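You operate a simulated robot arm through the tools that you are given. There is no shell and no other tool.

You run a simulated robot arm. Do the job below in one go: nothing can be reset, and whatever is moved stays where it is left.

TASK
Count 25 crisp seeds into the white dish.
Fine: none in the spill cup; swing the spout back over it; tin and dish stay on the counter, its knob left at 25.

Only the result counts: the job must be done as asked and must still hold three seconds after the hand-in. Knocking over, shifting, dropping, spilling or breaking anything else fails it.

THE ROBOT
A 6-joint arm with a fingered hand, fixed in place. Base frame: the origin is at the foot of the arm, x ahead of it, y to its left, z up; the work surface is at about z = 800. Readings come in mm, degrees, newtons and seconds.
With the tool pointing down near the work surface it reaches from about 340 to 740 mm from the base axis. Its first joint turns from -115.0 to 115.0 degrees. Payload 4 kg.
The TCP is the grasp point between the finger pads, 26 mm short of the fingertips. In the tool frame z runs along the fingers and y along their closing line. The gripper opens to 132 mm. The gripper's body begins 73 mm behind the TCP. The gripper is a hand of 4 fingers: y runs from the thumb to the fingers, the wrist lies at [0, 0, -239] in the tool frame.
Orientation is told as [roll, pitch, yaw] about the base's x, y, z axes, in that order, counted from this pose: with the fingers straight down and closing along the base's y, the tool's x points along the base's -x, its y along +y and its z along -z.

THE INTERFACE
- The arm moves only by the tool arm_command. Its argument "moves" is a list that holds one entry, the list of rows, each a list of 6 numbers: the shift along the base's x, y, z in mm, then the turn, a rotation vector about the base's x, y, z in degrees. In form: [[[x, y, z, wx, wy, wz], ...]]. A call has 1 to 20 rows; each row is the pose to reach, as a shift and turn from the pose commanded when the call began. A row lasts 0.2 s, in which the tool goes at most 50 mm and 8.6 degrees; a call with a longer step from one row to the next is refused whole. Where a pose cannot be reached the arm comes as near as it can. A force on the tool above 40 N (or 10 N above the force at the start of the call, whichever is more), or a blocked arm, ends the call early, and 0.2 s more pass. In this call time passes only in rows, and 0.2 s behind the last. It gives the time, the measured TCP pose, the force on the tool (base axes), the opening and the grip force at its end, in the units of the frame above (readings bear some noise), with the torque about the TCP (base axes, N m) and any sound that the robot's microphone picked up.
- Cameras (640 x 400 px; columns grow to the right, rows downward): "scene" is fixed at [61.5, 504, 1396.8]; the picture's right is [-0.34, -0.94, 0.00], its down [-0.66, 0.24, -0.72] and it looks along [0.68, -0.24, -0.70] (base axes); focal length 214 px, centre (320, 200). "wrist" rides on the gripper at [68, 2, -97] in the tool frame; the picture's right is [-0.03, 1.00, 0.00], its down [-0.82, -0.02, -0.58] and it looks along [-0.58, -0.01, 0.82] (tool axes); focal length 270 px, centre (320, 200). There is no depth. A picture from a camera that has moved, and an enlarged one, comes with that camera's place and axes in the base frame and with its lens. The place of the scene camera against the robot may be out by one fixed shift of up to 25 mm in any direction.
- capture(camera): a new picture of that camera. No time passes.
- move_column(by): slides the trunk up (or, below 0, down) by that many mm; the arm rides with it, the base frame stays. It gives what a move gives, with no picture.
- set_fingers(finger1, finger2, finger3, thumb_bend): sets how far each is bent, from 0 (flat) to 1 (curled in); at 0.3 the hand is open as for a grip, at 0.7 the pads meet at the TCP. One left out holds its place. A second passes; each finger stops where it meets its share of the squeeze, and holds until it gets a number again. It is the only way to open and close the hand. It gives what a move gives, with no picture; readings hold the bend of each and the force on the fingers (four entries, about 0 where the hand has none), thumb and palm.
- inspect(camera, box): a new picture of the part [left, top, right, bottom] of that camera's present view, enlarged. No time passes.
- close_job(): hands the job in; it is judged then, once.

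Nothing tells you positions but the pictures and the camera data. Unless the task says otherwise, let go and move clear before handing in.

The tools are called after "Call:" by a JSON object that holds its "api" and its "payload". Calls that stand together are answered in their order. arm_command: Moves the arm, as the interface text tells. Its arguments: {"type":"object","properties":{"moves":{"type":"array"}},"required":["moves"]} The other tools are called the same way: move_column (by) slides the trunk up or down; set_fingers (finger1, finger2, finger3, thumb_bend) moves the fingers one by one; capture (camera) takes a picture; inspect (camera, box) takes an enlarged picture of a part of a camera's view; close_job () hands the job in.

At the start:

```text
time_s: 0.0
tool_pos: [348.3, 334.7, 1220.3]
ee_rot: [-0.1, 0.0, 0.1]
wrist_force: [-0.2, -0.1, -0.3]
moment: [0.03, -0.02, -0.01]
opening: 131.9
gripper_force: 0.0
shape: jaw
bend: [0.3, 0.3, 0.3, 0.3]
finger forces: [0.0, 0.0, 0.1, 0.1, 0.0, 0.0]
trunk travel left (down, up): [-900.0, 90.0]
```

scene: 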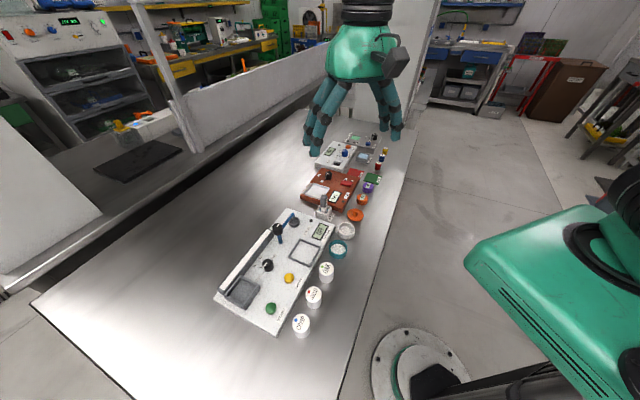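
wrist: 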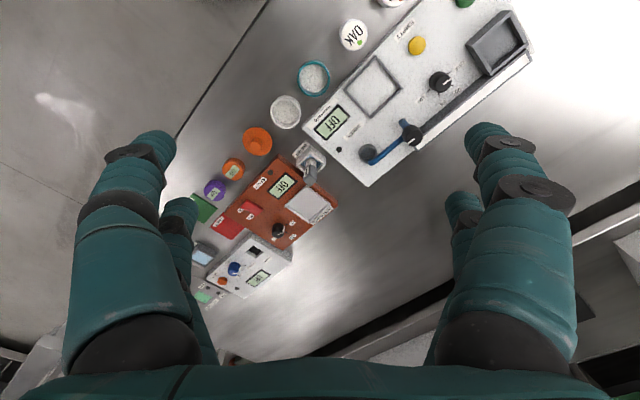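

I see a seed counter (white panel with display, knobs, a spout and buttons) with tins and dishes beside it, and other devices further away. I'll take enlarged views first to read the labels.

Call:
{"api": "inspect", "payload": {"camera": "scene", "box": [200, 190, 360, 340]}}

Call:
{"api": "inspect", "payload": {"camera": "scene", "box": [280, 120, 400, 220]}}

Call:
{"api": "inspect", "payload": {"camera": "wrist", "box": [300, 0, 540, 190]}}

Call:
{"api": "inspect", "payload": {"camera": "wrist", "box": [180, 100, 360, 310]}}

```text
2.67 times, centred on (280, 265) of scene
camera zoom: at [61.5, 504.0, 1396.8], right [-0.34, -0.94, 0.0], down [-0.66, 0.24, -0.72], along [0.68, -0.24, -0.7], focal length 572 px, centre (427, 27)
```

zoom: 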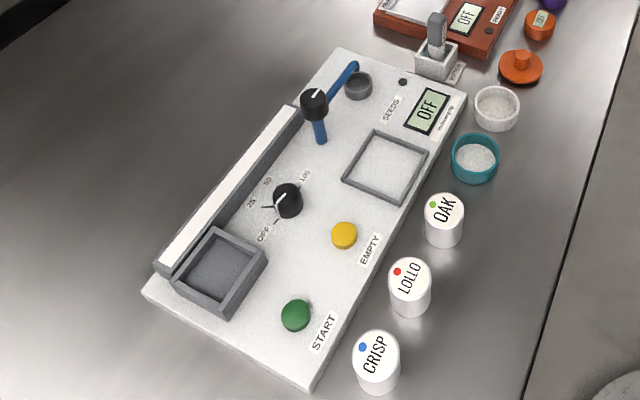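

```text
4.00 times, centred on (340, 170) of scene
camera zoom: at [61.5, 504.0, 1396.8], right [-0.34, -0.94, 0.0], down [-0.66, 0.24, -0.72], along [0.68, -0.24, -0.7], focal length 858 px, centre (240, 320)
```

zoom: 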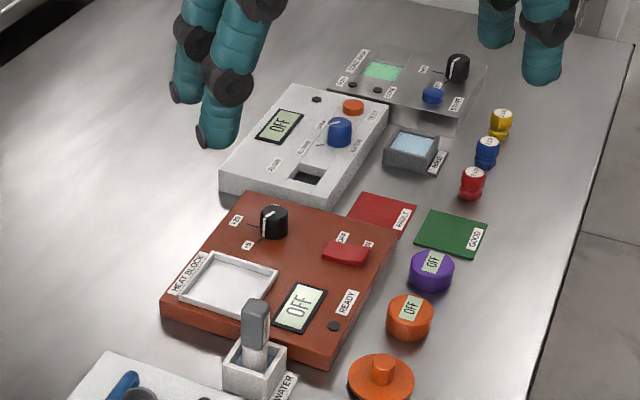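

```text
2.11 times, centred on (420, 95) of wrist
camera zoom: at [280.4, 336.1, 1317.6], right [0.03, 1.0, 0.0], down [0.82, -0.02, 0.58], along [0.58, -0.01, -0.82], focal length 569 px, centre (110, 421)
```

zoom: 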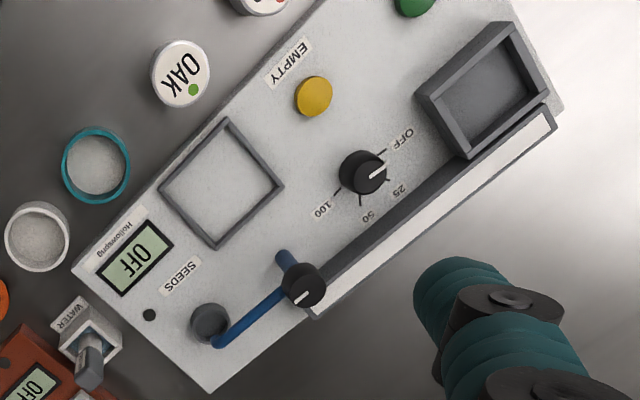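

```text
1.90 times, centred on (270, 205) of wrist
camera zoom: at [280.4, 336.1, 1317.6], right [0.03, 1.0, 0.0], down [0.82, -0.02, 0.58], along [0.58, -0.01, -0.82], focal length 515 px, centre (415, 190)
```

zoom: 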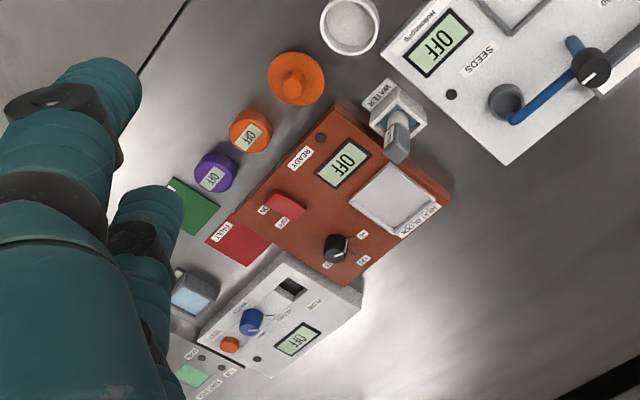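

The seed counter is nearest: the grey square socket sits at about (330, 610), the square dish seat at about (390, 430), and the CRISP tin at about (220, 496). The white dish is at about (434, 270). I'll move the hand sideways at its present height so the wrist camera sees the whole counter and the CRISP tin.

Call:
{"api": "arm_command", "payload": {"moves": [[[-35, 35, 0, 0, 0, 0], [-70, 70, 0, 0, 0, 0], [-100, 100, 0, 0, 0, 0], [-110, 120, 0, 0, 0, 0]]]}}

Call:
{"api": "capture", "payload": {"camera": "wrist"}}

Call:
{"api": "capture", "payload": {"camera": "scene"}}

```text
time_s: 1.0
tool_pos: [239.0, 455.1, 1219.8]
ee_rot: [0.0, 0.1, 0.0]
wrist_force: [0.3, 0.0, 0.1]
moment: [-0.01, 0.0, -0.03]
opening: 132.0
gripper_force: 0.0
shape: jaw
bend: [0.3, 0.3, 0.3, 0.3]
finger forces: [0.0, 0.1, 0.0, 0.1, 0.1, 0.1]
trunk travel left (down, up): [-900.0, 90.0]
```

```text
taken
camera wrist: at [170.4, 457.1, 1317.8], right [0.03, 1.0, 0.0], down [0.82, -0.02, 0.58], along [0.58, -0.02, -0.82], focal length 270 px, centre (320, 200)
```

wrist: 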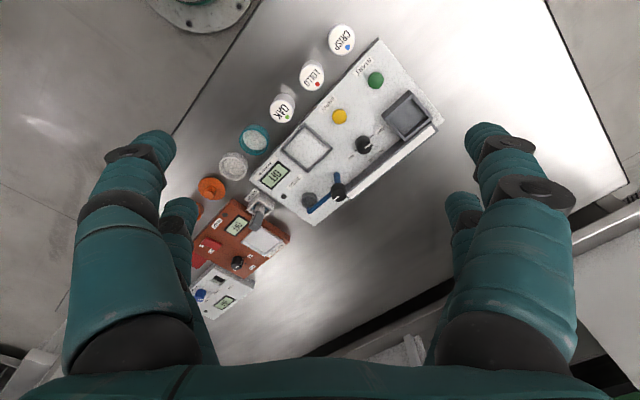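

```text
taken
```

scene: 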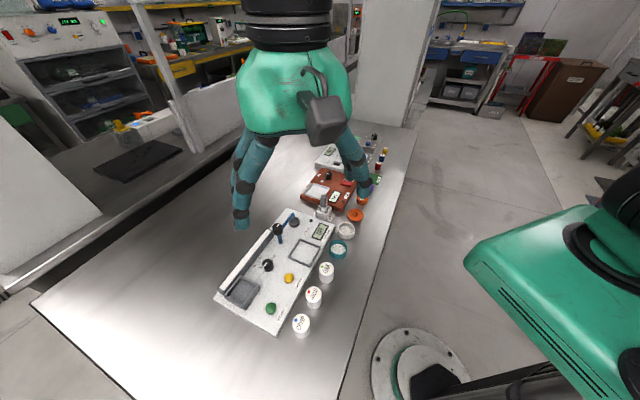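

Call:
{"api": "inspect", "payload": {"camera": "wrist", "box": [310, 20, 450, 120]}}

Call:
{"api": "inspect", "payload": {"camera": "wrist", "box": [210, 110, 370, 230]}}

Call:
{"api": "inspect", "payload": {"camera": "wrist", "box": [320, 100, 420, 180]}}

Call:
{"api": "inspect", "payload": {"camera": "scene", "box": [250, 215, 310, 285]}}

Call:
{"api": "inspect", "payload": {"camera": "scene", "box": [265, 255, 355, 345]}}

```text
4.00 times, centred on (380, 70) of wrist
camera zoom: at [170.4, 457.1, 1317.8], right [0.03, 1.0, 0.0], down [0.82, -0.02, 0.58], along [0.58, -0.02, -0.82], focal length 1081 px, centre (80, 720)
```

zoom: 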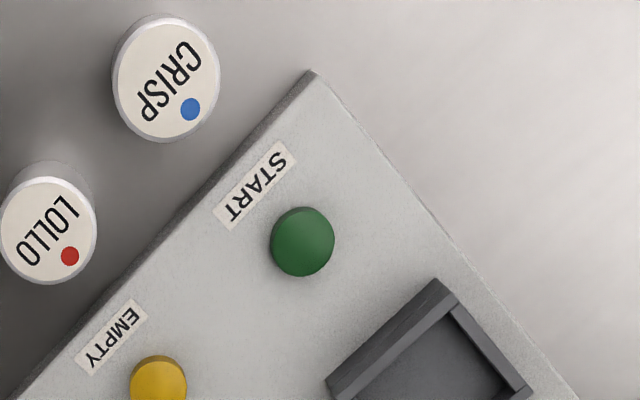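

```text
3.33 times, centred on (290, 170) of wrist
camera zoom: at [170.4, 457.1, 1317.8], right [0.03, 1.0, 0.0], down [0.82, -0.02, 0.58], along [0.58, -0.02, -0.82], focal length 901 px, centre (420, 300)
```

zoom: 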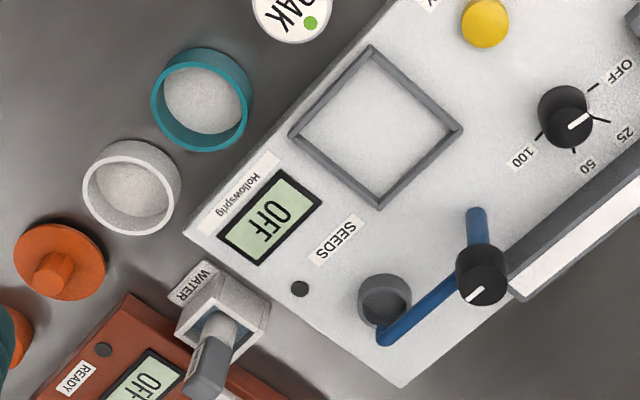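

```text
5.00 times, centred on (370, 140) of wrist
camera zoom: at [170.4, 457.1, 1317.8], right [0.03, 1.0, 0.0], down [0.82, -0.02, 0.58], along [0.58, -0.02, -0.82], focal length 1351 px, centre (70, 500)
```

zoom: 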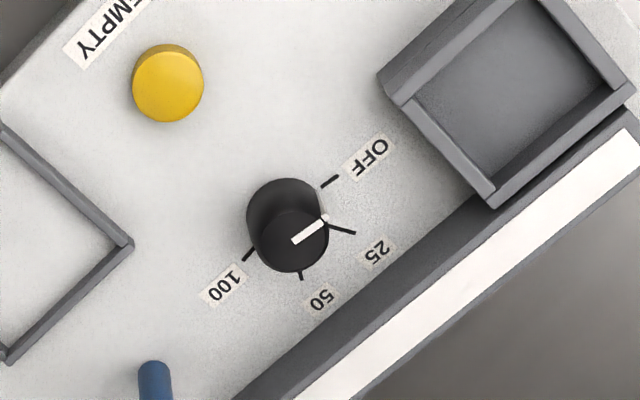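

```text
5.71 times, centred on (280, 250) of scene
camera zoom: at [61.5, 504.0, 1396.8], right [-0.34, -0.94, 0.0], down [-0.66, 0.24, -0.72], along [0.68, -0.24, -0.7], focal length 1226 px, centre (549, -86)
```

zoom: 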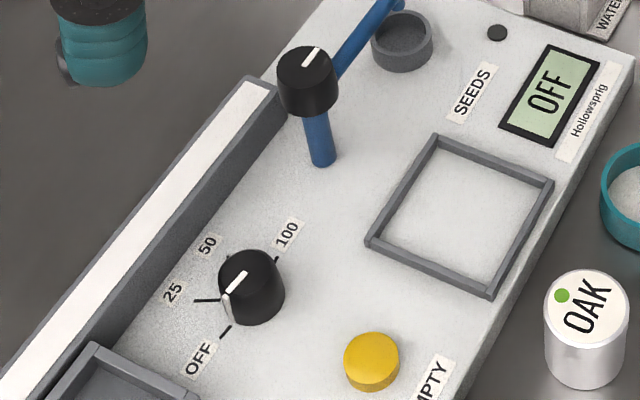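

```text
4.44 times, centred on (310, 300) of scene
camera zoom: at [61.5, 504.0, 1396.8], right [-0.34, -0.94, 0.0], down [-0.66, 0.24, -0.72], along [0.68, -0.24, -0.7], focal length 953 px, centre (364, -244)
```

zoom: 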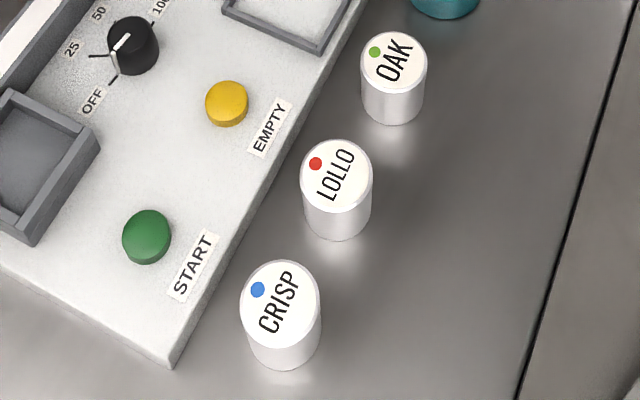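

The counter runs at about 45° to the base axes. The spout post is at about (450, 484), the spill cup at about (511, 424), the dish seat at about (392, 425) and the dial at about (384, 536). Next I'll bend one finger and then the thumb to learn how the hand is laid out.

Call:
{"api": "set_fingers", "payload": {"thumb_bend": 0.6}}

Call:
{"api": "capture", "payload": {"camera": "wrist"}}

Call:
{"api": "set_fingers", "payload": {"finger1": 0.6}}

Call:
{"api": "capture", "payload": {"camera": "wrist"}}

Call:
{"api": "set_fingers", "payload": {"finger2": 0.6}}

Call:
{"api": "capture", "payload": {"camera": "wrist"}}

```text
time_s: 2.0
tool_pos: [239.0, 453.3, 1220.7]
ee_rot: [0.1, 0.0, 0.0]
wrist_force: [-0.1, 0.8, -0.2]
moment: [-0.01, -0.01, 0.02]
opening: 83.1
gripper_force: 0.1
shape: fingers
bend: [0.3, 0.3, 0.3, 0.6]
finger forces: [0.0, 0.0, 0.0, 0.0, 0.1, 0.1]
trunk travel left (down, up): [-900.0, 90.0]
```

```text
taken
camera wrist: at [170.6, 456.4, 1317.9], right [0.03, 1.0, 0.0], down [0.82, -0.02, 0.58], along [0.58, -0.01, -0.82], focal length 270 px, centre (320, 200)
```

wrist: 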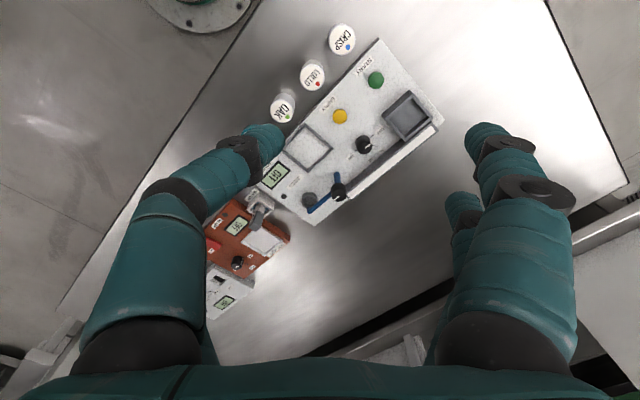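

```text
time_s: 3.0
tool_pos: [238.4, 455.6, 1220.9]
ee_rot: [0.0, 0.1, 0.0]
wrist_force: [-0.2, -0.2, 0.0]
moment: [-0.02, 0.0, 0.0]
opening: 33.0
gripper_force: 0.0
shape: fingers
bend: [0.6, 0.3, 0.3, 0.6]
finger forces: [0.0, 0.0, 0.0, 0.0, 0.0, 0.0]
trunk travel left (down, up): [-900.0, 90.0]
```

```text
taken
camera wrist: at [170.6, 456.4, 1317.9], right [0.03, 1.0, 0.0], down [0.82, -0.02, 0.58], along [0.58, -0.01, -0.82], focal length 270 px, centre (320, 200)
```

wrist: 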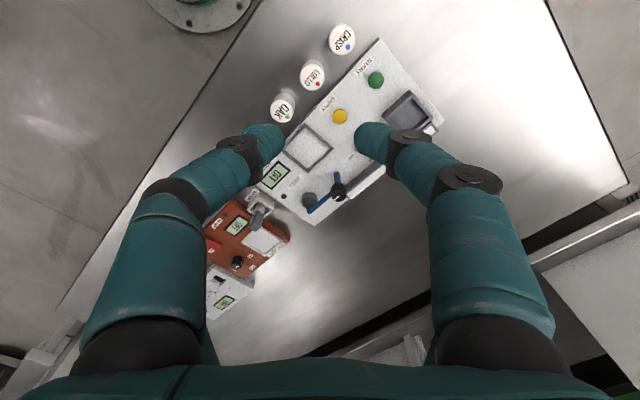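

```text
time_s: 4.0
tool_pos: [238.6, 454.1, 1221.6]
ee_rot: [0.0, 0.0, 0.0]
wrist_force: [0.0, -0.3, 1.0]
moment: [0.02, 0.02, 0.02]
opening: 33.4
gripper_force: 0.0
shape: fingers
bend: [0.6, 0.6, 0.3, 0.6]
finger forces: [0.0, 0.0, 0.0, 0.1, 0.0, 0.0]
trunk travel left (down, up): [-900.0, 90.0]
```

```text
taken
camera wrist: at [170.6, 456.4, 1317.9], right [0.03, 1.0, 0.0], down [0.82, -0.02, 0.58], along [0.58, -0.01, -0.82], focal length 270 px, centre (320, 200)
```

wrist: 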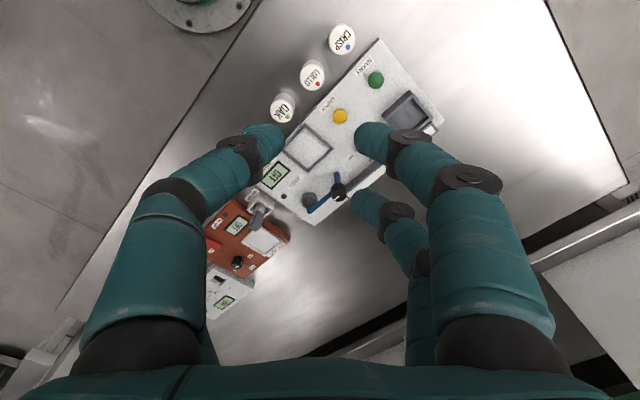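

The digits sit at four corners: thumb and finger1 on one side pair, finger2 and finger3 on the other pair. I'll set all of them nearly closed and look at the tip shape from the scene camera.

Call:
{"api": "set_fingers", "payload": {"finger1": 0.58, "finger2": 0.58, "finger3": 0.58, "thumb_bend": 0.58}}

Call:
{"api": "inspect", "payload": {"camera": "scene", "box": [200, 60, 400, 240]}}

Call:
{"api": "capture", "payload": {"camera": "wrist"}}

```text
time_s: 5.0
tool_pos: [239.0, 454.8, 1220.4]
ee_rot: [0.0, -0.1, -0.1]
wrist_force: [1.5, -0.2, -0.4]
moment: [0.01, 0.0, -0.02]
opening: 41.9
gripper_force: 0.1
shape: fingers
bend: [0.57, 0.57, 0.57, 0.57]
finger forces: [0.0, 0.0, 0.0, 0.0, 0.0, 0.0]
trunk travel left (down, up): [-900.0, 90.0]
```

```text
2.22 times, centred on (300, 150) of scene
camera zoom: at [61.5, 504.0, 1396.8], right [-0.34, -0.94, 0.0], down [-0.66, 0.24, -0.72], along [0.68, -0.24, -0.7], focal length 477 px, centre (364, 311)
```

zoom: 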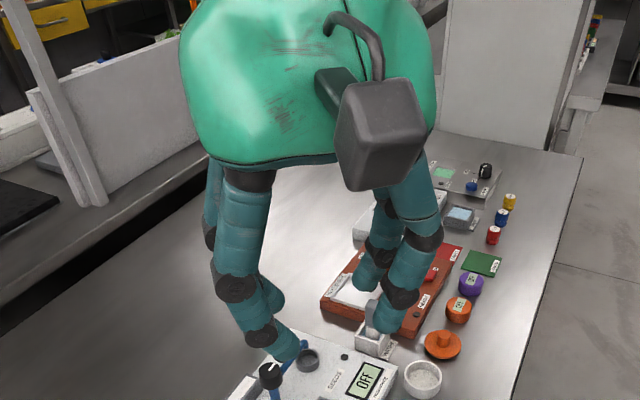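

```text
taken
camera wrist: at [170.6, 456.4, 1317.9], right [0.03, 1.0, 0.0], down [0.82, -0.02, 0.58], along [0.58, -0.01, -0.82], focal length 270 px, centre (320, 200)
```

wrist: 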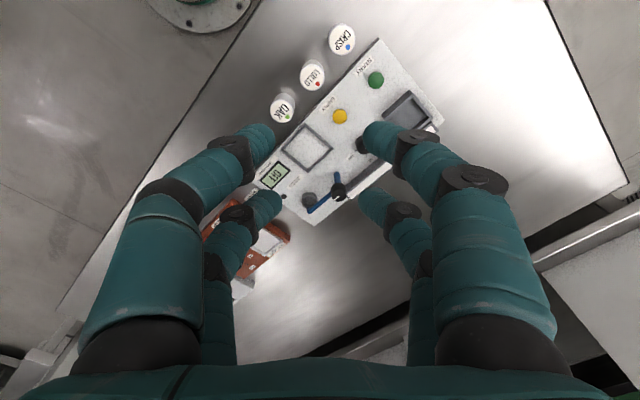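

When bent, the fingers come in like a claw. I'll turn the hand to match the counter's 45° and come down to about 150 mm above the CRISP tin for a closer look, keeping the fingers moderately open.

Call:
{"api": "set_fingers", "payload": {"finger1": 0.42, "finger2": 0.42, "finger3": 0.42, "thumb_bend": 0.42}}

Call:
{"api": "arm_command", "payload": {"moves": [[[-5, 5, -35, 0, 0, -7.5], [-10, 10, -70, 0, 0, -15], [-16, 16, -105, 0, 0, -22.5], [-22, 22, -140, 0, 0, -30], [-28, 28, -175, 0, 0, -37.5], [-33, 33, -210, 0, 0, -45]]]}}

Call:
{"api": "capture", "payload": {"camera": "wrist"}}

Call:
{"api": "capture", "payload": {"camera": "scene"}}

```text
time_s: 6.0
tool_pos: [240.0, 455.0, 1220.8]
ee_rot: [0.1, 0.1, 0.0]
wrist_force: [-0.3, 0.8, 0.8]
moment: [-0.03, 0.0, -0.02]
opening: 92.6
gripper_force: 0.1
shape: fingers
bend: [0.42, 0.42, 0.42, 0.42]
finger forces: [0.0, 0.0, 0.0, 0.0, 0.1, 0.0]
trunk travel left (down, up): [-900.0, 90.0]
```

```text
time_s: 7.4
tool_pos: [204.8, 487.8, 1009.9]
ee_rot: [0.1, -0.1, -45.1]
wrist_force: [-0.1, 0.4, 0.1]
moment: [0.02, 0.0, -0.02]
opening: 92.7
gripper_force: 0.0
shape: fingers
bend: [0.42, 0.42, 0.42, 0.42]
finger forces: [0.0, 0.0, 0.1, 0.1, 0.1, 0.0]
trunk travel left (down, up): [-900.0, 90.0]
```

```text
taken
camera wrist: at [158.4, 537.1, 1106.5], right [0.73, 0.69, 0.0], down [0.56, -0.59, 0.58], along [0.4, -0.42, -0.82], focal length 270 px, centre (320, 200)
```

wrist: 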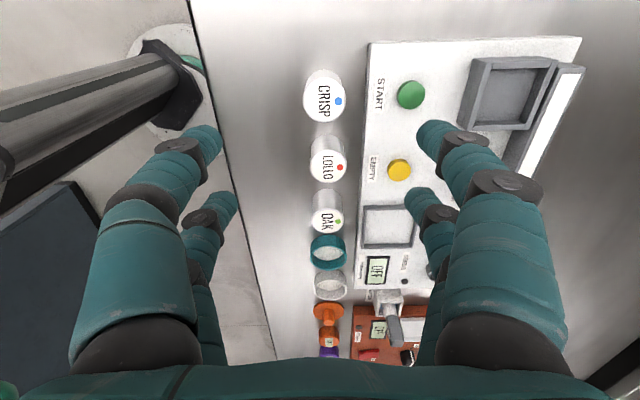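

```text
taken
```

scene: 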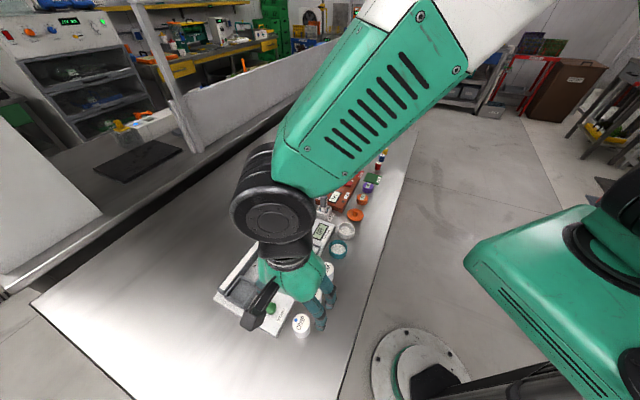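

The camera is now lined up with the counter. CRISP is at about (206, 492), 40 mm across and about 40 mm tall, with a 24 mm gap to the panel edge. I'll zoom in on the socket, dial and tins before lowering.

Call:
{"api": "inspect", "payload": {"camera": "wrist", "box": [430, 20, 600, 150]}}

Call:
{"api": "inspect", "payload": {"camera": "wrist", "box": [290, 50, 390, 150]}}

Call:
{"api": "inspect", "payload": {"camera": "wrist", "box": [290, 180, 430, 310]}}

Call:
{"api": "inspect", "payload": {"camera": "scene", "box": [205, 240, 345, 350]}}

```text
3.08 times, centred on (515, 85) of wrist
camera zoom: at [158.4, 537.1, 1106.5], right [0.73, 0.69, 0.0], down [0.56, -0.59, 0.58], along [0.4, -0.42, -0.82], focal length 832 px, centre (-280, 554)
```

zoom: 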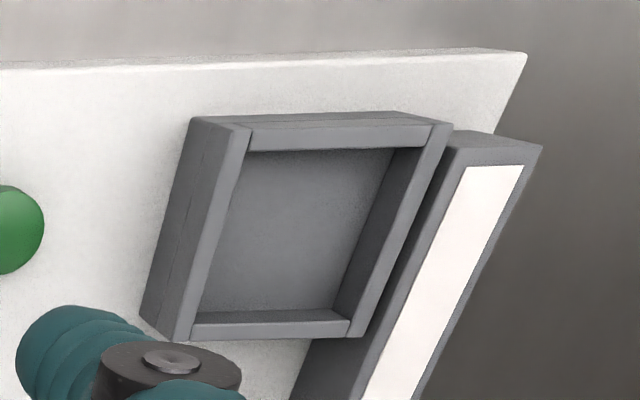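

```text
4.00 times, centred on (340, 100) of wrist
camera zoom: at [158.4, 537.1, 1106.5], right [0.73, 0.69, 0.0], down [0.56, -0.59, 0.58], along [0.4, -0.42, -0.82], focal length 1081 px, centre (240, 600)
```

zoom: 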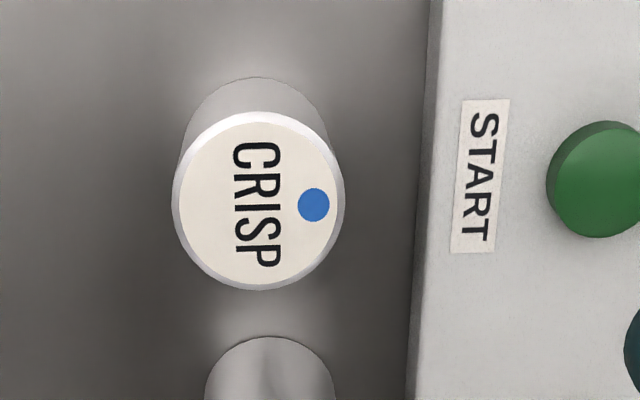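

```text
3.08 times, centred on (360, 245) of wrist
camera zoom: at [158.4, 537.1, 1106.5], right [0.73, 0.69, 0.0], down [0.56, -0.59, 0.58], along [0.4, -0.42, -0.82], focal length 832 px, centre (197, 62)
```

zoom: 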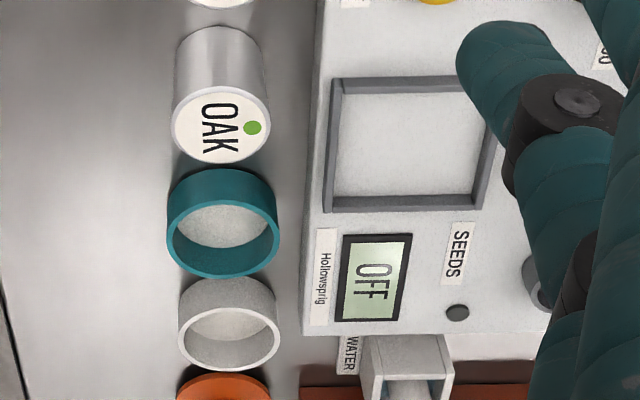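

```text
3.64 times, centred on (275, 295) of scene
camera zoom: at [61.5, 504.0, 1396.8], right [-0.34, -0.94, 0.0], down [-0.66, 0.24, -0.72], along [0.68, -0.24, -0.7], focal length 780 px, centre (484, -146)
```

zoom: 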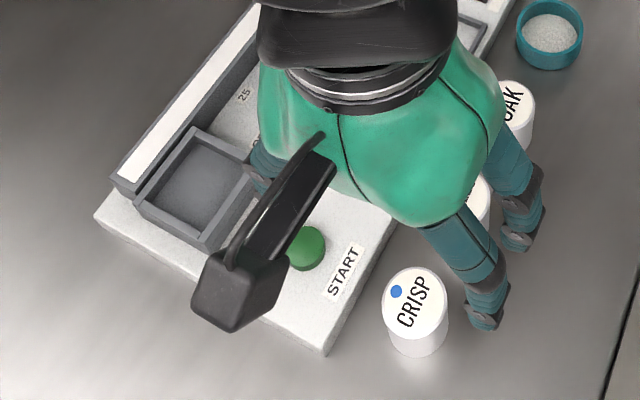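

The socket is about 62 mm square outside and 50 mm inside, centred at about (335, 611), with its floor near z = 828 and wall top near 843, so the tin will fit. Before gripping, I'll touch down on an empty bit of the worktop to learn how far the fingertips reach below the TCP when bent.

Call:
{"api": "set_fingers", "payload": {"finger1": 0.54, "finger2": 0.54, "finger3": 0.54, "thumb_bend": 0.54}}

Call:
{"api": "arm_command", "payload": {"moves": [[[-30, 30, 0, 0, 0, 0], [-60, 60, 0, 0, 0, 0], [-75, 80, -40, 0, 0, 0], [-75, 80, -85, 0, 0, 0], [-75, 80, -130, 0, 0, 0], [-75, 80, -160, 0, 0, 0]]]}}

Call:
{"api": "arm_command", "payload": {"moves": [[[0, 0, -5, 0, 0, 0], [0, 0, -10, 0, 0, 0], [0, 0, -13, 0, 0, 0], [0, 0, -16, 0, 0, 0], [0, 0, -19, 0, 0, 0], [0, 0, -22, 0, 0, 0], [0, 0, -25, 0, 0, 0], [0, 0, -28, 0, 0, 0], [0, 0, -31, 0, 0, 0]]]}}

```text
time_s: 8.4
tool_pos: [206.2, 487.1, 1010.5]
ee_rot: [0.1, 0.0, -44.9]
wrist_force: [-1.1, 0.7, 0.1]
moment: [0.01, 0.02, -0.01]
opening: 53.1
gripper_force: 0.0
shape: fingers
bend: [0.54, 0.54, 0.54, 0.54]
finger forces: [0.0, 0.0, 0.0, 0.0, 0.1, 0.1]
trunk travel left (down, up): [-900.0, 90.0]
```

```text
time_s: 9.8
tool_pos: [130.5, 566.8, 850.4]
ee_rot: [-0.1, 0.0, -45.0]
wrist_force: [0.5, 0.0, 0.8]
moment: [0.02, -0.01, 0.01]
opening: 52.7
gripper_force: 0.1
shape: fingers
bend: [0.54, 0.54, 0.54, 0.54]
finger forces: [0.1, 0.1, 0.0, 0.0, 0.0, 0.1]
trunk travel left (down, up): [-900.0, 90.0]
```

```text
time_s: 11.4
tool_pos: [131.9, 567.8, 832.7]
ee_rot: [0.5, 0.3, -45.0]
wrist_force: [1.0, -4.7, 22.4]
moment: [-0.83, 0.39, 0.12]
opening: 54.0
gripper_force: 11.2
shape: fingers
bend: [0.54, 0.55, 0.55, 0.54]
finger forces: [0.1, 1.4, 14.7, 0.0, 6.5, 0.0]
trunk travel left (down, up): [-900.0, 90.0]
stopped in row 8: the force on the tool passed its limit at 44 N (the readings are from after the stop); the commanded pose is now the measured one
```

The fingertips touched the worktop with the TCP at about z = 832, so they reach about 30 mm below it. I'll look at the hand from both cameras while it touches.

Call:
{"api": "capture", "payload": {"camera": "wrist"}}

Call:
{"api": "inspect", "payload": {"camera": "scene", "box": [200, 280, 360, 400]}}

Call:
{"api": "arm_command", "payload": {"moves": [[[0, 0, 3, 0, 0, 0], [0, 0, 5, 0, 0, 0]]]}}

```text
taken
camera wrist: at [84.7, 618.6, 930.2], right [0.72, 0.69, 0.01], down [0.56, -0.6, 0.57], along [0.4, -0.41, -0.82], focal length 270 px, centre (320, 200)
```

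wrist: 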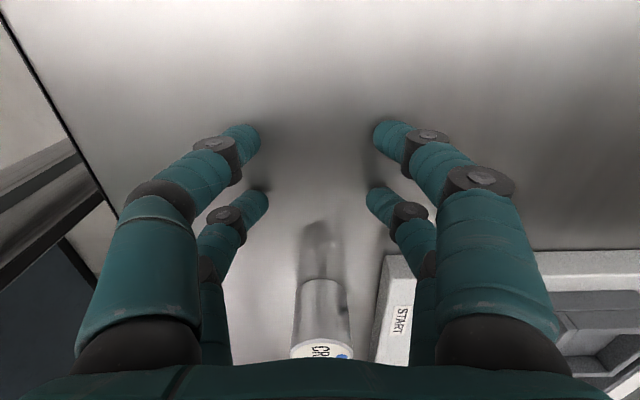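

```text
3.33 times, centred on (280, 340) of scene
camera zoom: at [61.5, 504.0, 1396.8], right [-0.34, -0.94, 0.0], down [-0.66, 0.24, -0.72], along [0.68, -0.24, -0.7], focal length 715 px, centre (453, -267)
```

zoom: 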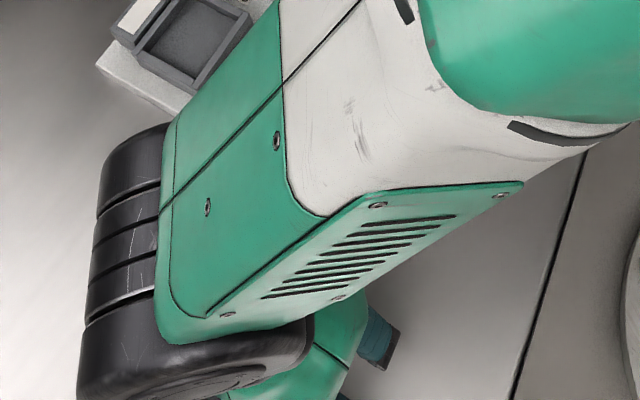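

```text
time_s: 12.0
tool_pos: [130.9, 569.5, 834.0]
ee_rot: [0.2, 0.1, -45.1]
wrist_force: [0.7, 0.3, -0.4]
moment: [-0.01, -0.01, 0.01]
opening: 52.5
gripper_force: 0.0
shape: fingers
bend: [0.54, 0.54, 0.54, 0.54]
finger forces: [0.1, 0.0, 0.0, 0.1, 0.1, 0.1]
trunk travel left (down, up): [-900.0, 90.0]
```

The fingertips are about 31 mm below the TCP at this bend. I'll rise, open to about 66 mm, move over CRISP at (210, 489) and check from above before going down.

Call:
{"api": "arm_command", "payload": {"moves": [[[0, 0, 40, 0, 0, 0], [0, 0, 80, 0, 0, 0], [25, -25, 95, 0, 0, 0], [55, -55, 95, 0, 0, 0], [78.5, -79.5, 95, 0, 0, 0]]]}}

Call:
{"api": "set_fingers", "payload": {"finger1": 0.5, "finger2": 0.5, "finger3": 0.5, "thumb_bend": 0.5}}

Call:
{"api": "capture", "payload": {"camera": "wrist"}}

```text
time_s: 13.2
tool_pos: [209.8, 487.7, 929.1]
ee_rot: [0.3, 0.2, -45.1]
wrist_force: [-1.0, -0.8, -0.2]
moment: [0.04, -0.01, 0.02]
opening: 52.3
gripper_force: 0.1
shape: fingers
bend: [0.54, 0.54, 0.54, 0.54]
finger forces: [0.0, 0.1, 0.0, 0.1, 0.0, 0.1]
trunk travel left (down, up): [-900.0, 90.0]
```

```text
time_s: 14.2
tool_pos: [209.6, 489.4, 929.3]
ee_rot: [0.3, 0.3, -45.0]
wrist_force: [0.9, 0.3, 0.2]
moment: [-0.01, -0.01, 0.04]
opening: 65.2
gripper_force: 0.0
shape: fingers
bend: [0.5, 0.5, 0.5, 0.5]
finger forces: [0.1, 0.0, 0.1, 0.1, 0.0, 0.0]
trunk travel left (down, up): [-900.0, 90.0]
```

```text
taken
camera wrist: at [162.0, 538.0, 1027.3], right [0.72, 0.69, 0.0], down [0.56, -0.6, 0.57], along [0.4, -0.41, -0.82], focal length 270 px, centre (320, 200)
```

wrist: 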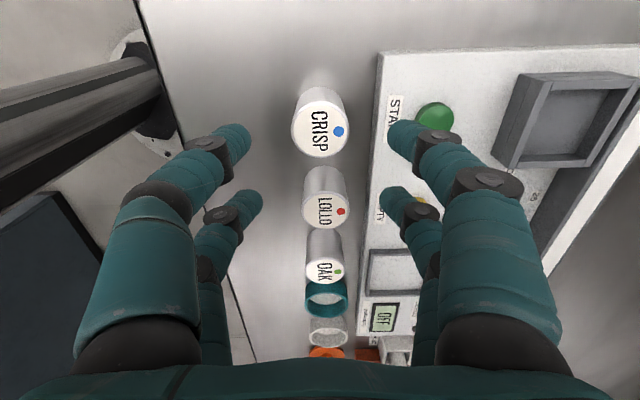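

CRISP appears almost centred between the fingers. I'll zoom in to fine-tune it.

Call:
{"api": "inspect", "payload": {"camera": "wrist", "box": [270, 60, 370, 180]}}

```text
3.33 times, centred on (320, 120) of wrist
camera zoom: at [162.0, 538.0, 1027.3], right [0.72, 0.69, 0.0], down [0.56, -0.6, 0.57], along [0.4, -0.41, -0.82], focal length 901 px, centre (320, 467)
```

zoom: 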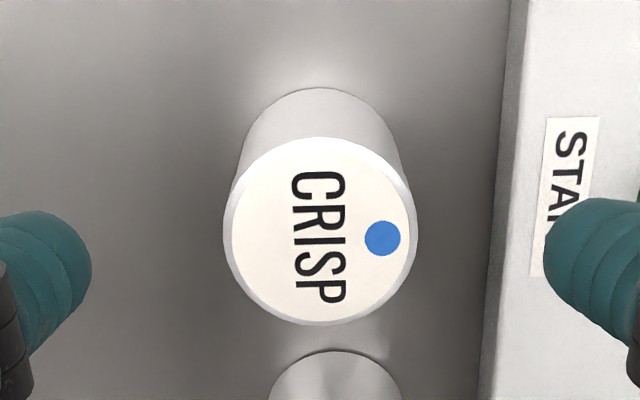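

The tin is centred within 2 mm. I'll correct that small offset and go down until the fingertips sit just above the panel level, beside the upper part of the tin.

Call:
{"api": "arm_command", "payload": {"moves": [[[1, -1, -25, -0.3, -0.2, 0], [1, -1, -50, -0.3, -0.2, 0], [1, -1, -62, -0.3, -0.2, 0], [1, -1, -68, -0.3, -0.2, 0], [1, -1, -72, -0.3, -0.2, 0]]]}}

Call:
{"api": "capture", "payload": {"camera": "wrist"}}

```text
time_s: 15.4
tool_pos: [211.2, 487.9, 857.7]
ee_rot: [0.2, -0.1, -45.0]
wrist_force: [0.2, 0.4, -0.3]
moment: [0.01, 0.0, -0.02]
opening: 65.1
gripper_force: 0.1
shape: fingers
bend: [0.5, 0.5, 0.5, 0.5]
finger forces: [0.0, 0.1, 0.0, 0.0, 0.0, 0.0]
trunk travel left (down, up): [-900.0, 90.0]
```

```text
taken
camera wrist: at [163.6, 538.5, 954.5], right [0.72, 0.69, 0.0], down [0.56, -0.59, 0.58], along [0.4, -0.42, -0.81], focal length 270 px, centre (320, 200)
```

wrist: 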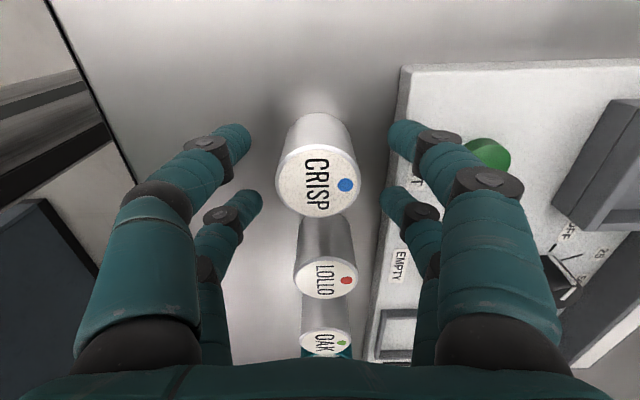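

The fingers straddle CRISP evenly. I'll check the panel's height at its near corner so the right-hand fingertips clear it.

Call:
{"api": "inspect", "payload": {"camera": "wrist", "box": [360, 50, 480, 150]}}

Call:
{"api": "inspect", "payload": {"camera": "wrist", "box": [180, 90, 300, 250]}}

```text
4.00 times, centred on (420, 100) of wrist
camera zoom: at [163.6, 538.5, 954.5], right [0.72, 0.69, 0.0], down [0.56, -0.59, 0.58], along [0.4, -0.42, -0.81], focal length 1081 px, centre (-80, 600)
```

zoom: 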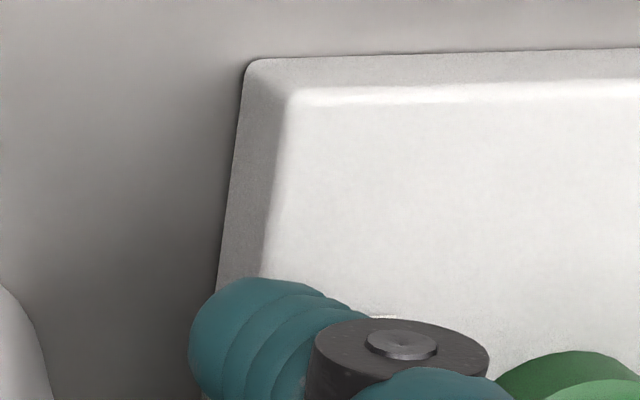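

```text
2.50 times, centred on (240, 170) of wrist
camera zoom: at [163.6, 538.5, 954.5], right [0.72, 0.69, 0.0], down [0.56, -0.59, 0.58], along [0.4, -0.42, -0.81], focal length 676 px, centre (520, 275)
```

zoom: 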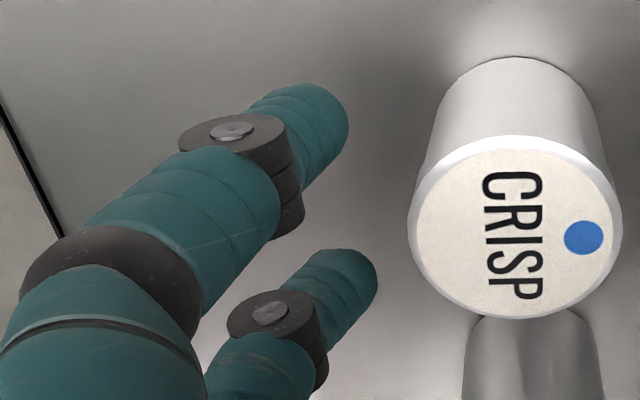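

The panel top is at z = 820.5 and the fingertips are about 5 mm above it. I'll go down 2 mm more and close on the tin.

Call:
{"api": "arm_command", "payload": {"moves": [[[0, 0, -2, 0, 0, 0]]]}}

Call:
{"api": "set_fingers", "payload": {"finger1": 0.64, "finger2": 0.64, "finger3": 0.64, "thumb_bend": 0.64}}

Call:
{"api": "capture", "payload": {"camera": "wrist"}}

```text
time_s: 15.8
tool_pos: [211.7, 490.1, 856.0]
ee_rot: [0.3, -0.1, -45.0]
wrist_force: [0.3, -0.6, 0.4]
moment: [0.0, -0.01, 0.0]
opening: 65.4
gripper_force: 0.1
shape: fingers
bend: [0.5, 0.5, 0.5, 0.5]
finger forces: [0.0, 0.0, 0.0, 0.1, 0.0, 0.0]
trunk travel left (down, up): [-900.0, 90.0]
```

```text
time_s: 16.8
tool_pos: [212.1, 488.2, 855.6]
ee_rot: [0.3, -0.1, -45.1]
wrist_force: [0.2, 0.5, 0.5]
moment: [0.02, -0.03, -0.01]
opening: 23.8
gripper_force: 2.2
shape: fingers
bend: [0.63, 0.63, 0.63, 0.63]
finger forces: [1.0, 0.9, 0.7, 0.0, 1.0, 0.0]
trunk travel left (down, up): [-900.0, 90.0]
```

```text
taken
camera wrist: at [163.4, 538.4, 952.7], right [0.72, 0.69, 0.0], down [0.56, -0.59, 0.58], along [0.4, -0.42, -0.81], focal length 270 px, centre (320, 200)
```

wrist: 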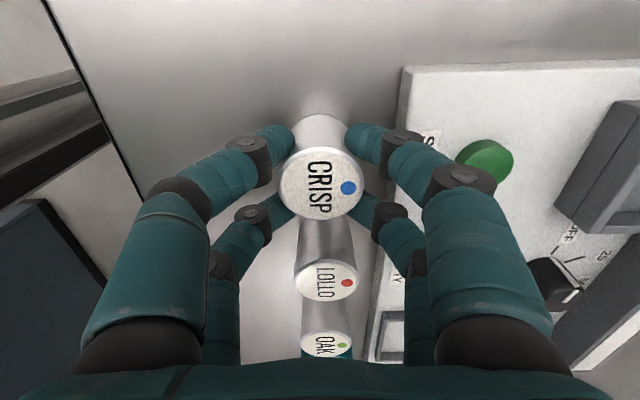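

The fingers just touch the tin with about 1 N each. I'll squeeze more so that it holds firmly.

Call:
{"api": "set_fingers", "payload": {"finger1": 0.75, "finger2": 0.75, "finger3": 0.75, "thumb_bend": 0.75}}

Call:
{"api": "capture", "payload": {"camera": "wrist"}}

```text
time_s: 17.8
tool_pos: [211.6, 488.9, 856.5]
ee_rot: [0.2, -0.2, -45.1]
wrist_force: [-0.6, 0.3, 0.9]
moment: [0.01, 0.01, 0.01]
opening: 18.9
gripper_force: 15.3
shape: fingers
bend: [0.64, 0.64, 0.69, 0.68]
finger forces: [7.2, 8.5, 5.2, 0.1, 9.3, 0.0]
trunk travel left (down, up): [-900.0, 90.0]
```

```text
taken
camera wrist: at [163.4, 538.4, 952.7], right [0.72, 0.69, 0.0], down [0.56, -0.59, 0.58], along [0.4, -0.42, -0.81], focal length 270 px, centre (320, 200)
```

wrist: 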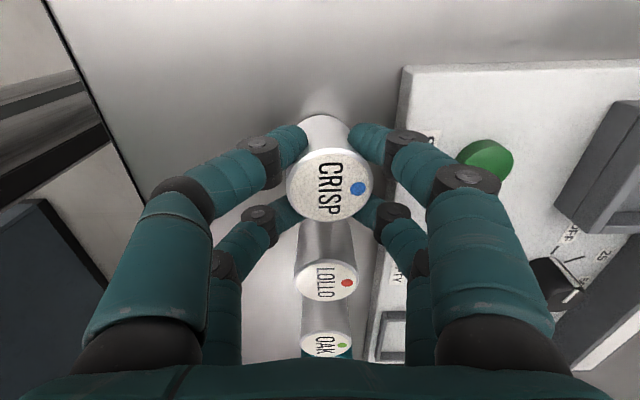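

The tin is gripped firmly, though it sits about 4 mm toward the finger1/finger2 side. I'll lift it and check that it holds.

Call:
{"api": "arm_command", "payload": {"moves": [[[0, 0, 3, 0, 0, 0], [0, 0, 8, 0, 0, 0], [0, 0, 20, 0, 0, 0], [0, 0, 40, 0, 0, 0], [0, 0, 60, 0, 0, 0], [0, 0, 80, 0, 0, 0]]]}}

Call:
{"api": "capture", "payload": {"camera": "wrist"}}

Call:
{"api": "inspect", "payload": {"camera": "scene", "box": [210, 220, 370, 350]}}

```text
time_s: 19.2
tool_pos: [211.7, 488.7, 935.2]
ee_rot: [0.2, -0.2, -45.0]
wrist_force: [-0.7, 0.2, -1.2]
moment: [-0.01, 0.0, 0.0]
opening: 19.1
gripper_force: 15.6
shape: fingers
bend: [0.64, 0.64, 0.69, 0.68]
finger forces: [7.3, 8.7, 5.4, 0.0, 9.2, 0.0]
trunk travel left (down, up): [-900.0, 90.0]
```

```text
taken
camera wrist: at [162.9, 538.8, 1033.0], right [0.72, 0.69, 0.0], down [0.56, -0.59, 0.58], along [0.4, -0.42, -0.81], focal length 270 px, centre (320, 200)
```

wrist: 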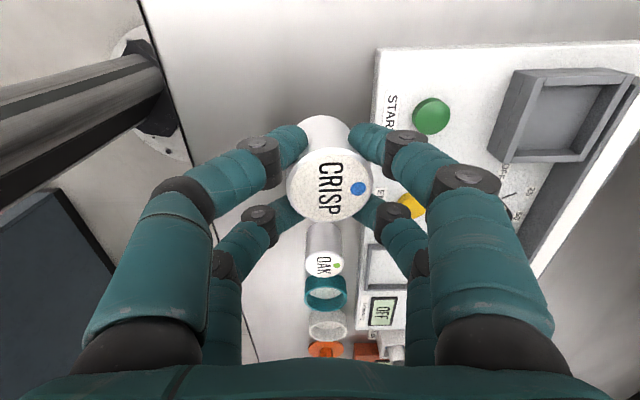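

```text
3.08 times, centred on (290, 285) of scene
camera zoom: at [61.5, 504.0, 1396.8], right [-0.34, -0.94, 0.0], down [-0.66, 0.24, -0.72], along [0.68, -0.24, -0.7], focal length 660 px, centre (412, -62)
```

zoom: 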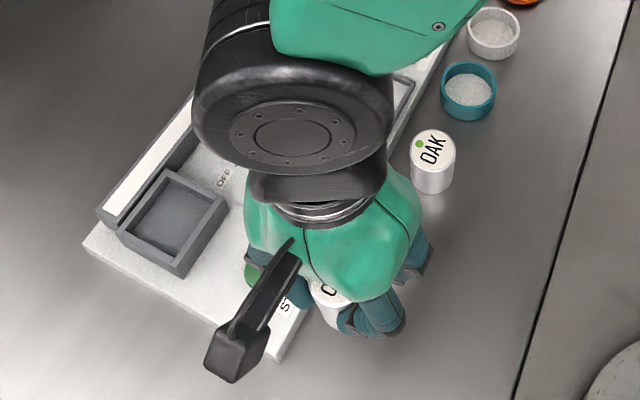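

The tin is lifted and held. I'll zoom to measure where it sits relative to the hand before going to the socket.

Call:
{"api": "inspect", "payload": {"camera": "wrist", "box": [270, 100, 390, 240]}}

Call:
{"api": "inspect", "payload": {"camera": "wrist", "box": [480, 40, 640, 180]}}

```text
2.86 times, centred on (330, 170) of wrist
camera zoom: at [162.9, 538.8, 1033.0], right [0.72, 0.69, 0.0], down [0.56, -0.59, 0.58], along [0.4, -0.42, -0.81], focal length 772 px, centre (291, 286)
```

zoom: 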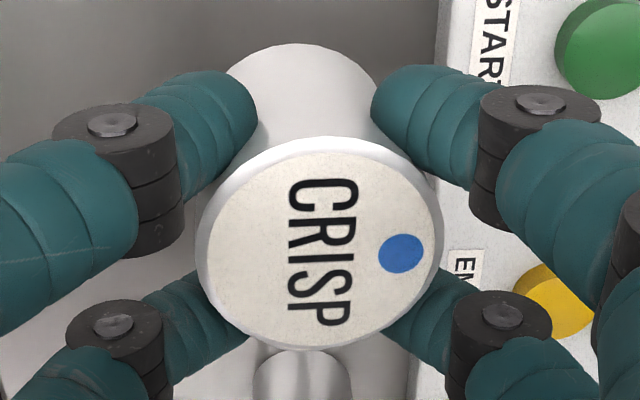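

```text
2.86 times, centred on (560, 110) of wrist
camera zoom: at [162.9, 538.8, 1033.0], right [0.72, 0.69, 0.0], down [0.56, -0.59, 0.58], along [0.4, -0.42, -0.81], focal length 772 px, centre (-366, 457)
```

zoom: 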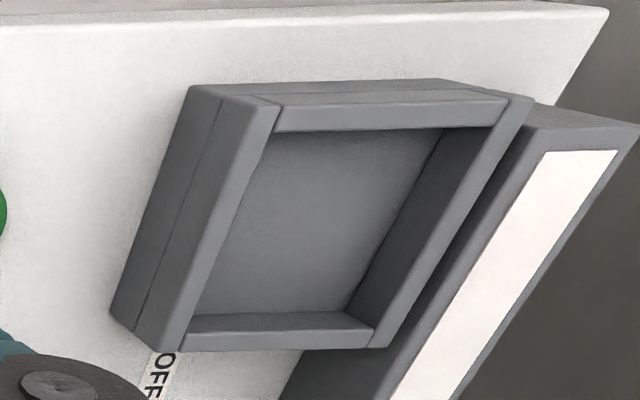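

The tin's centre is about (213, 491) and the socket centre works out at about (334, 610.5) from two views. I'll carry the tin over the socket at this height, then check again.

Call:
{"api": "arm_command", "payload": {"moves": [[[20, 20, 0, 0, 0, 0], [50, 50, 0, 0, 0, 0], [80, 80, 0, 0, 0, 0], [105, 105, 0, 0, 0, 0], [120.7, 119.5, 0, 0, 0, 0], [120.7, 119.5, 0, 0, 0, 0]]]}}

Call:
{"api": "capture", "payload": {"camera": "wrist"}}

Call:
{"api": "inspect", "payload": {"camera": "wrist", "box": [250, 60, 390, 240]}}

```text
time_s: 20.6
tool_pos: [332.3, 608.7, 936.0]
ee_rot: [0.1, -0.3, -45.1]
wrist_force: [-0.2, 0.2, -0.9]
moment: [0.04, -0.01, 0.0]
opening: 18.9
gripper_force: 15.7
shape: fingers
bend: [0.64, 0.64, 0.7, 0.68]
finger forces: [7.6, 9.2, 5.3, 0.0, 9.6, 0.0]
trunk travel left (down, up): [-900.0, 90.0]
```

```text
taken
camera wrist: at [284.1, 658.8, 1033.1], right [0.72, 0.69, 0.0], down [0.56, -0.59, 0.58], along [0.4, -0.42, -0.81], focal length 270 px, centre (320, 200)
```

wrist: 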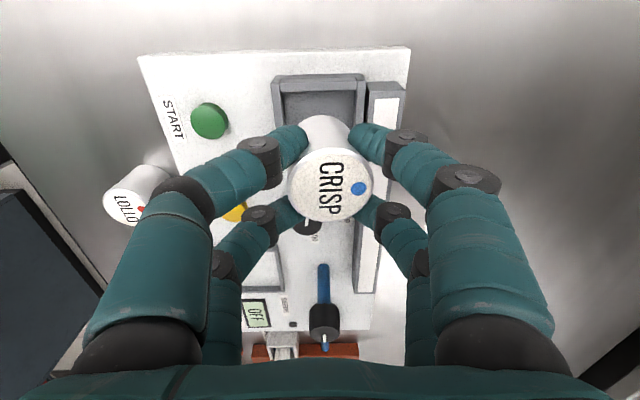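

```text
2.22 times, centred on (320, 150) of wrist
camera zoom: at [284.1, 658.8, 1033.1], right [0.72, 0.69, 0.0], down [0.56, -0.59, 0.58], along [0.4, -0.42, -0.81], focal length 601 px, centre (320, 311)
```

zoom: 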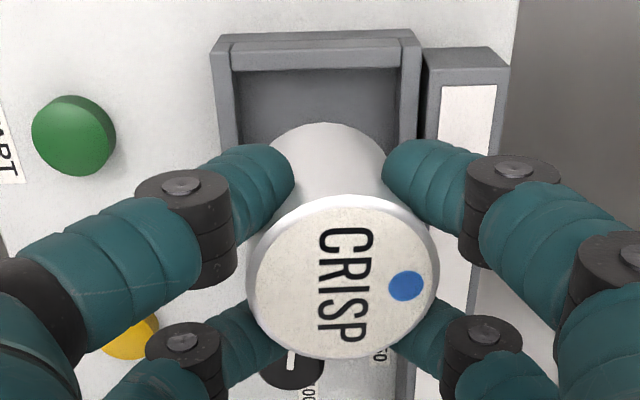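

I'm over the socket, but the tin seems a few millimetres off toward the rail side. I'll zoom on the visible part of the socket to measure it precisely.

Call:
{"api": "inspect", "payload": {"camera": "wrist", "box": [260, 65, 380, 140]}}

Call:
{"api": "inspect", "payload": {"camera": "wrist", "box": [270, 100, 390, 240]}}

Call:
{"api": "inspect", "payload": {"camera": "scene", "box": [190, 210, 330, 320]}}

```text
5.33 times, centred on (320, 102) of wrist
camera zoom: at [284.1, 658.8, 1033.1], right [0.72, 0.69, 0.0], down [0.56, -0.59, 0.58], along [0.4, -0.42, -0.81], focal length 1442 px, centre (320, 720)
```

zoom: 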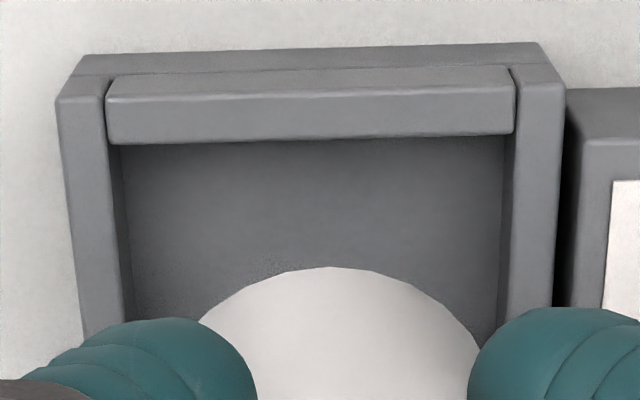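

```text
2.86 times, centred on (330, 170) of wrist
camera zoom: at [284.1, 658.8, 1033.1], right [0.72, 0.69, 0.0], down [0.56, -0.59, 0.58], along [0.4, -0.42, -0.81], focal length 772 px, centre (291, 286)
```

zoom: 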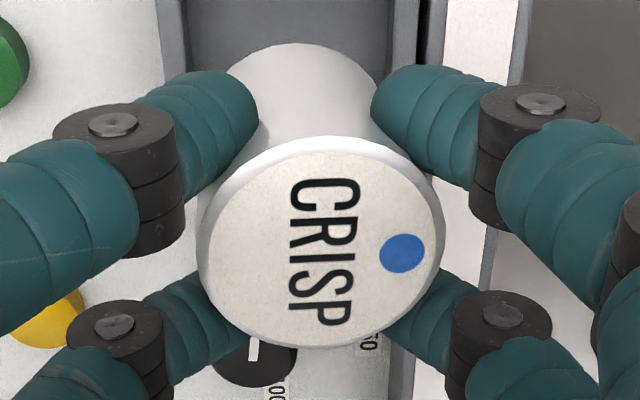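

```text
3.64 times, centred on (260, 265) of scene
camera zoom: at [61.5, 504.0, 1396.8], right [-0.34, -0.94, 0.0], down [-0.66, 0.24, -0.72], along [0.68, -0.24, -0.7], focal length 780 px, centre (538, -36)
```

zoom: 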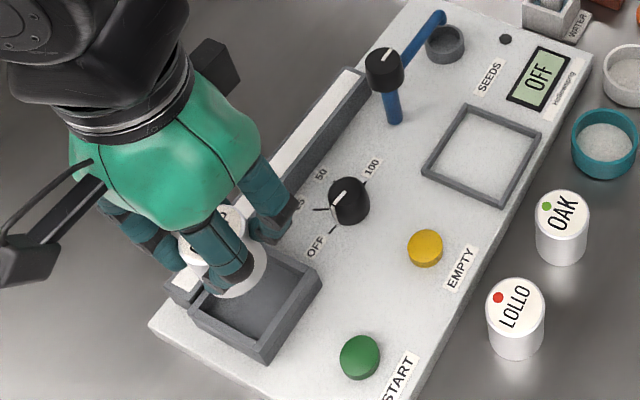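

The tin's bottom is within 2 mm of the socket centre; the top leans slightly toward the rail. I'll shift about 2.5 mm away from the rail and lower part way into the socket, then check.

Call:
{"api": "arm_command", "payload": {"moves": [[[-1.8, -1.7, -10, 0, 0, 0], [-1.8, -1.7, -25, 0, 0, 0], [-1.8, -1.7, -33, 0, 0, 0], [-1.8, -1.7, -37, 0, 0, 0], [-1.8, -1.7, -40, 0, 0, 0]]]}}

Call:
{"api": "capture", "payload": {"camera": "wrist"}}

Call:
{"api": "inspect", "payload": {"camera": "wrist", "box": [250, 90, 400, 240]}}

Call:
{"api": "inspect", "payload": {"camera": "scene", "box": [190, 230, 320, 330]}}

```text
time_s: 21.8
tool_pos: [329.3, 607.0, 894.3]
ee_rot: [0.1, -0.1, -45.0]
wrist_force: [-0.4, 0.5, -0.8]
moment: [0.01, 0.03, -0.01]
opening: 19.1
gripper_force: 16.1
shape: fingers
bend: [0.64, 0.64, 0.7, 0.68]
finger forces: [7.6, 9.2, 5.3, 0.1, 9.6, 0.0]
trunk travel left (down, up): [-900.0, 90.0]
```

```text
taken
camera wrist: at [282.0, 657.0, 992.3], right [0.72, 0.69, 0.0], down [0.56, -0.59, 0.58], along [0.4, -0.42, -0.81], focal length 270 px, centre (320, 200)
```

wrist: 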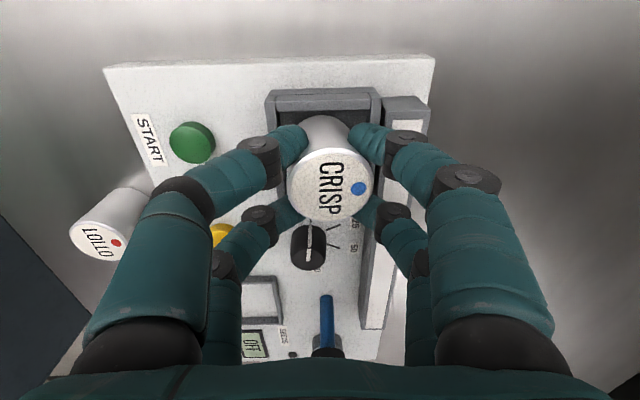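

```text
2.67 times, centred on (325, 165) of wrist
camera zoom: at [282.0, 657.0, 992.3], right [0.72, 0.69, 0.0], down [0.56, -0.59, 0.58], along [0.4, -0.42, -0.81], focal length 721 px, centre (307, 293)
```

zoom: 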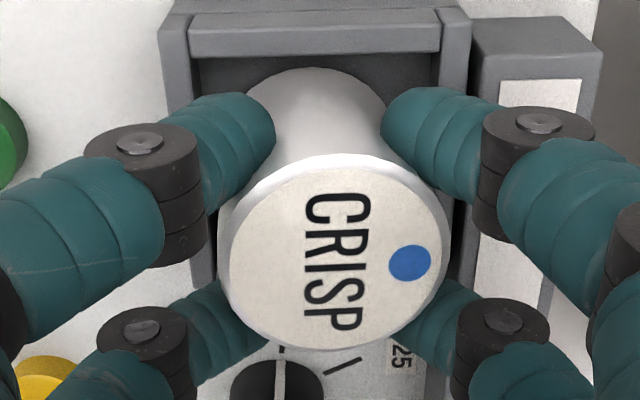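

```text
4.00 times, centred on (255, 280) of scene
camera zoom: at [61.5, 504.0, 1396.8], right [-0.34, -0.94, 0.0], down [-0.66, 0.24, -0.72], along [0.68, -0.24, -0.7], focal length 858 px, centre (580, -120)
```

zoom: 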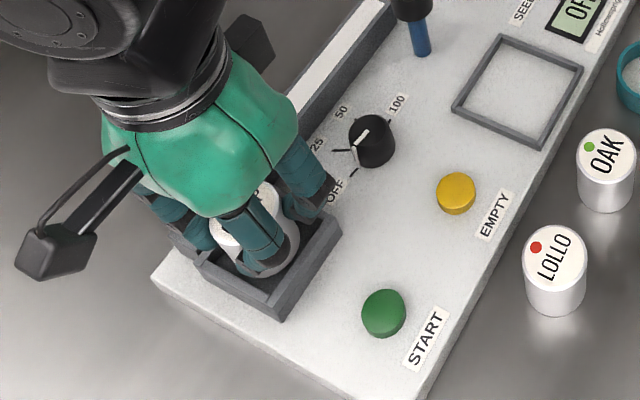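

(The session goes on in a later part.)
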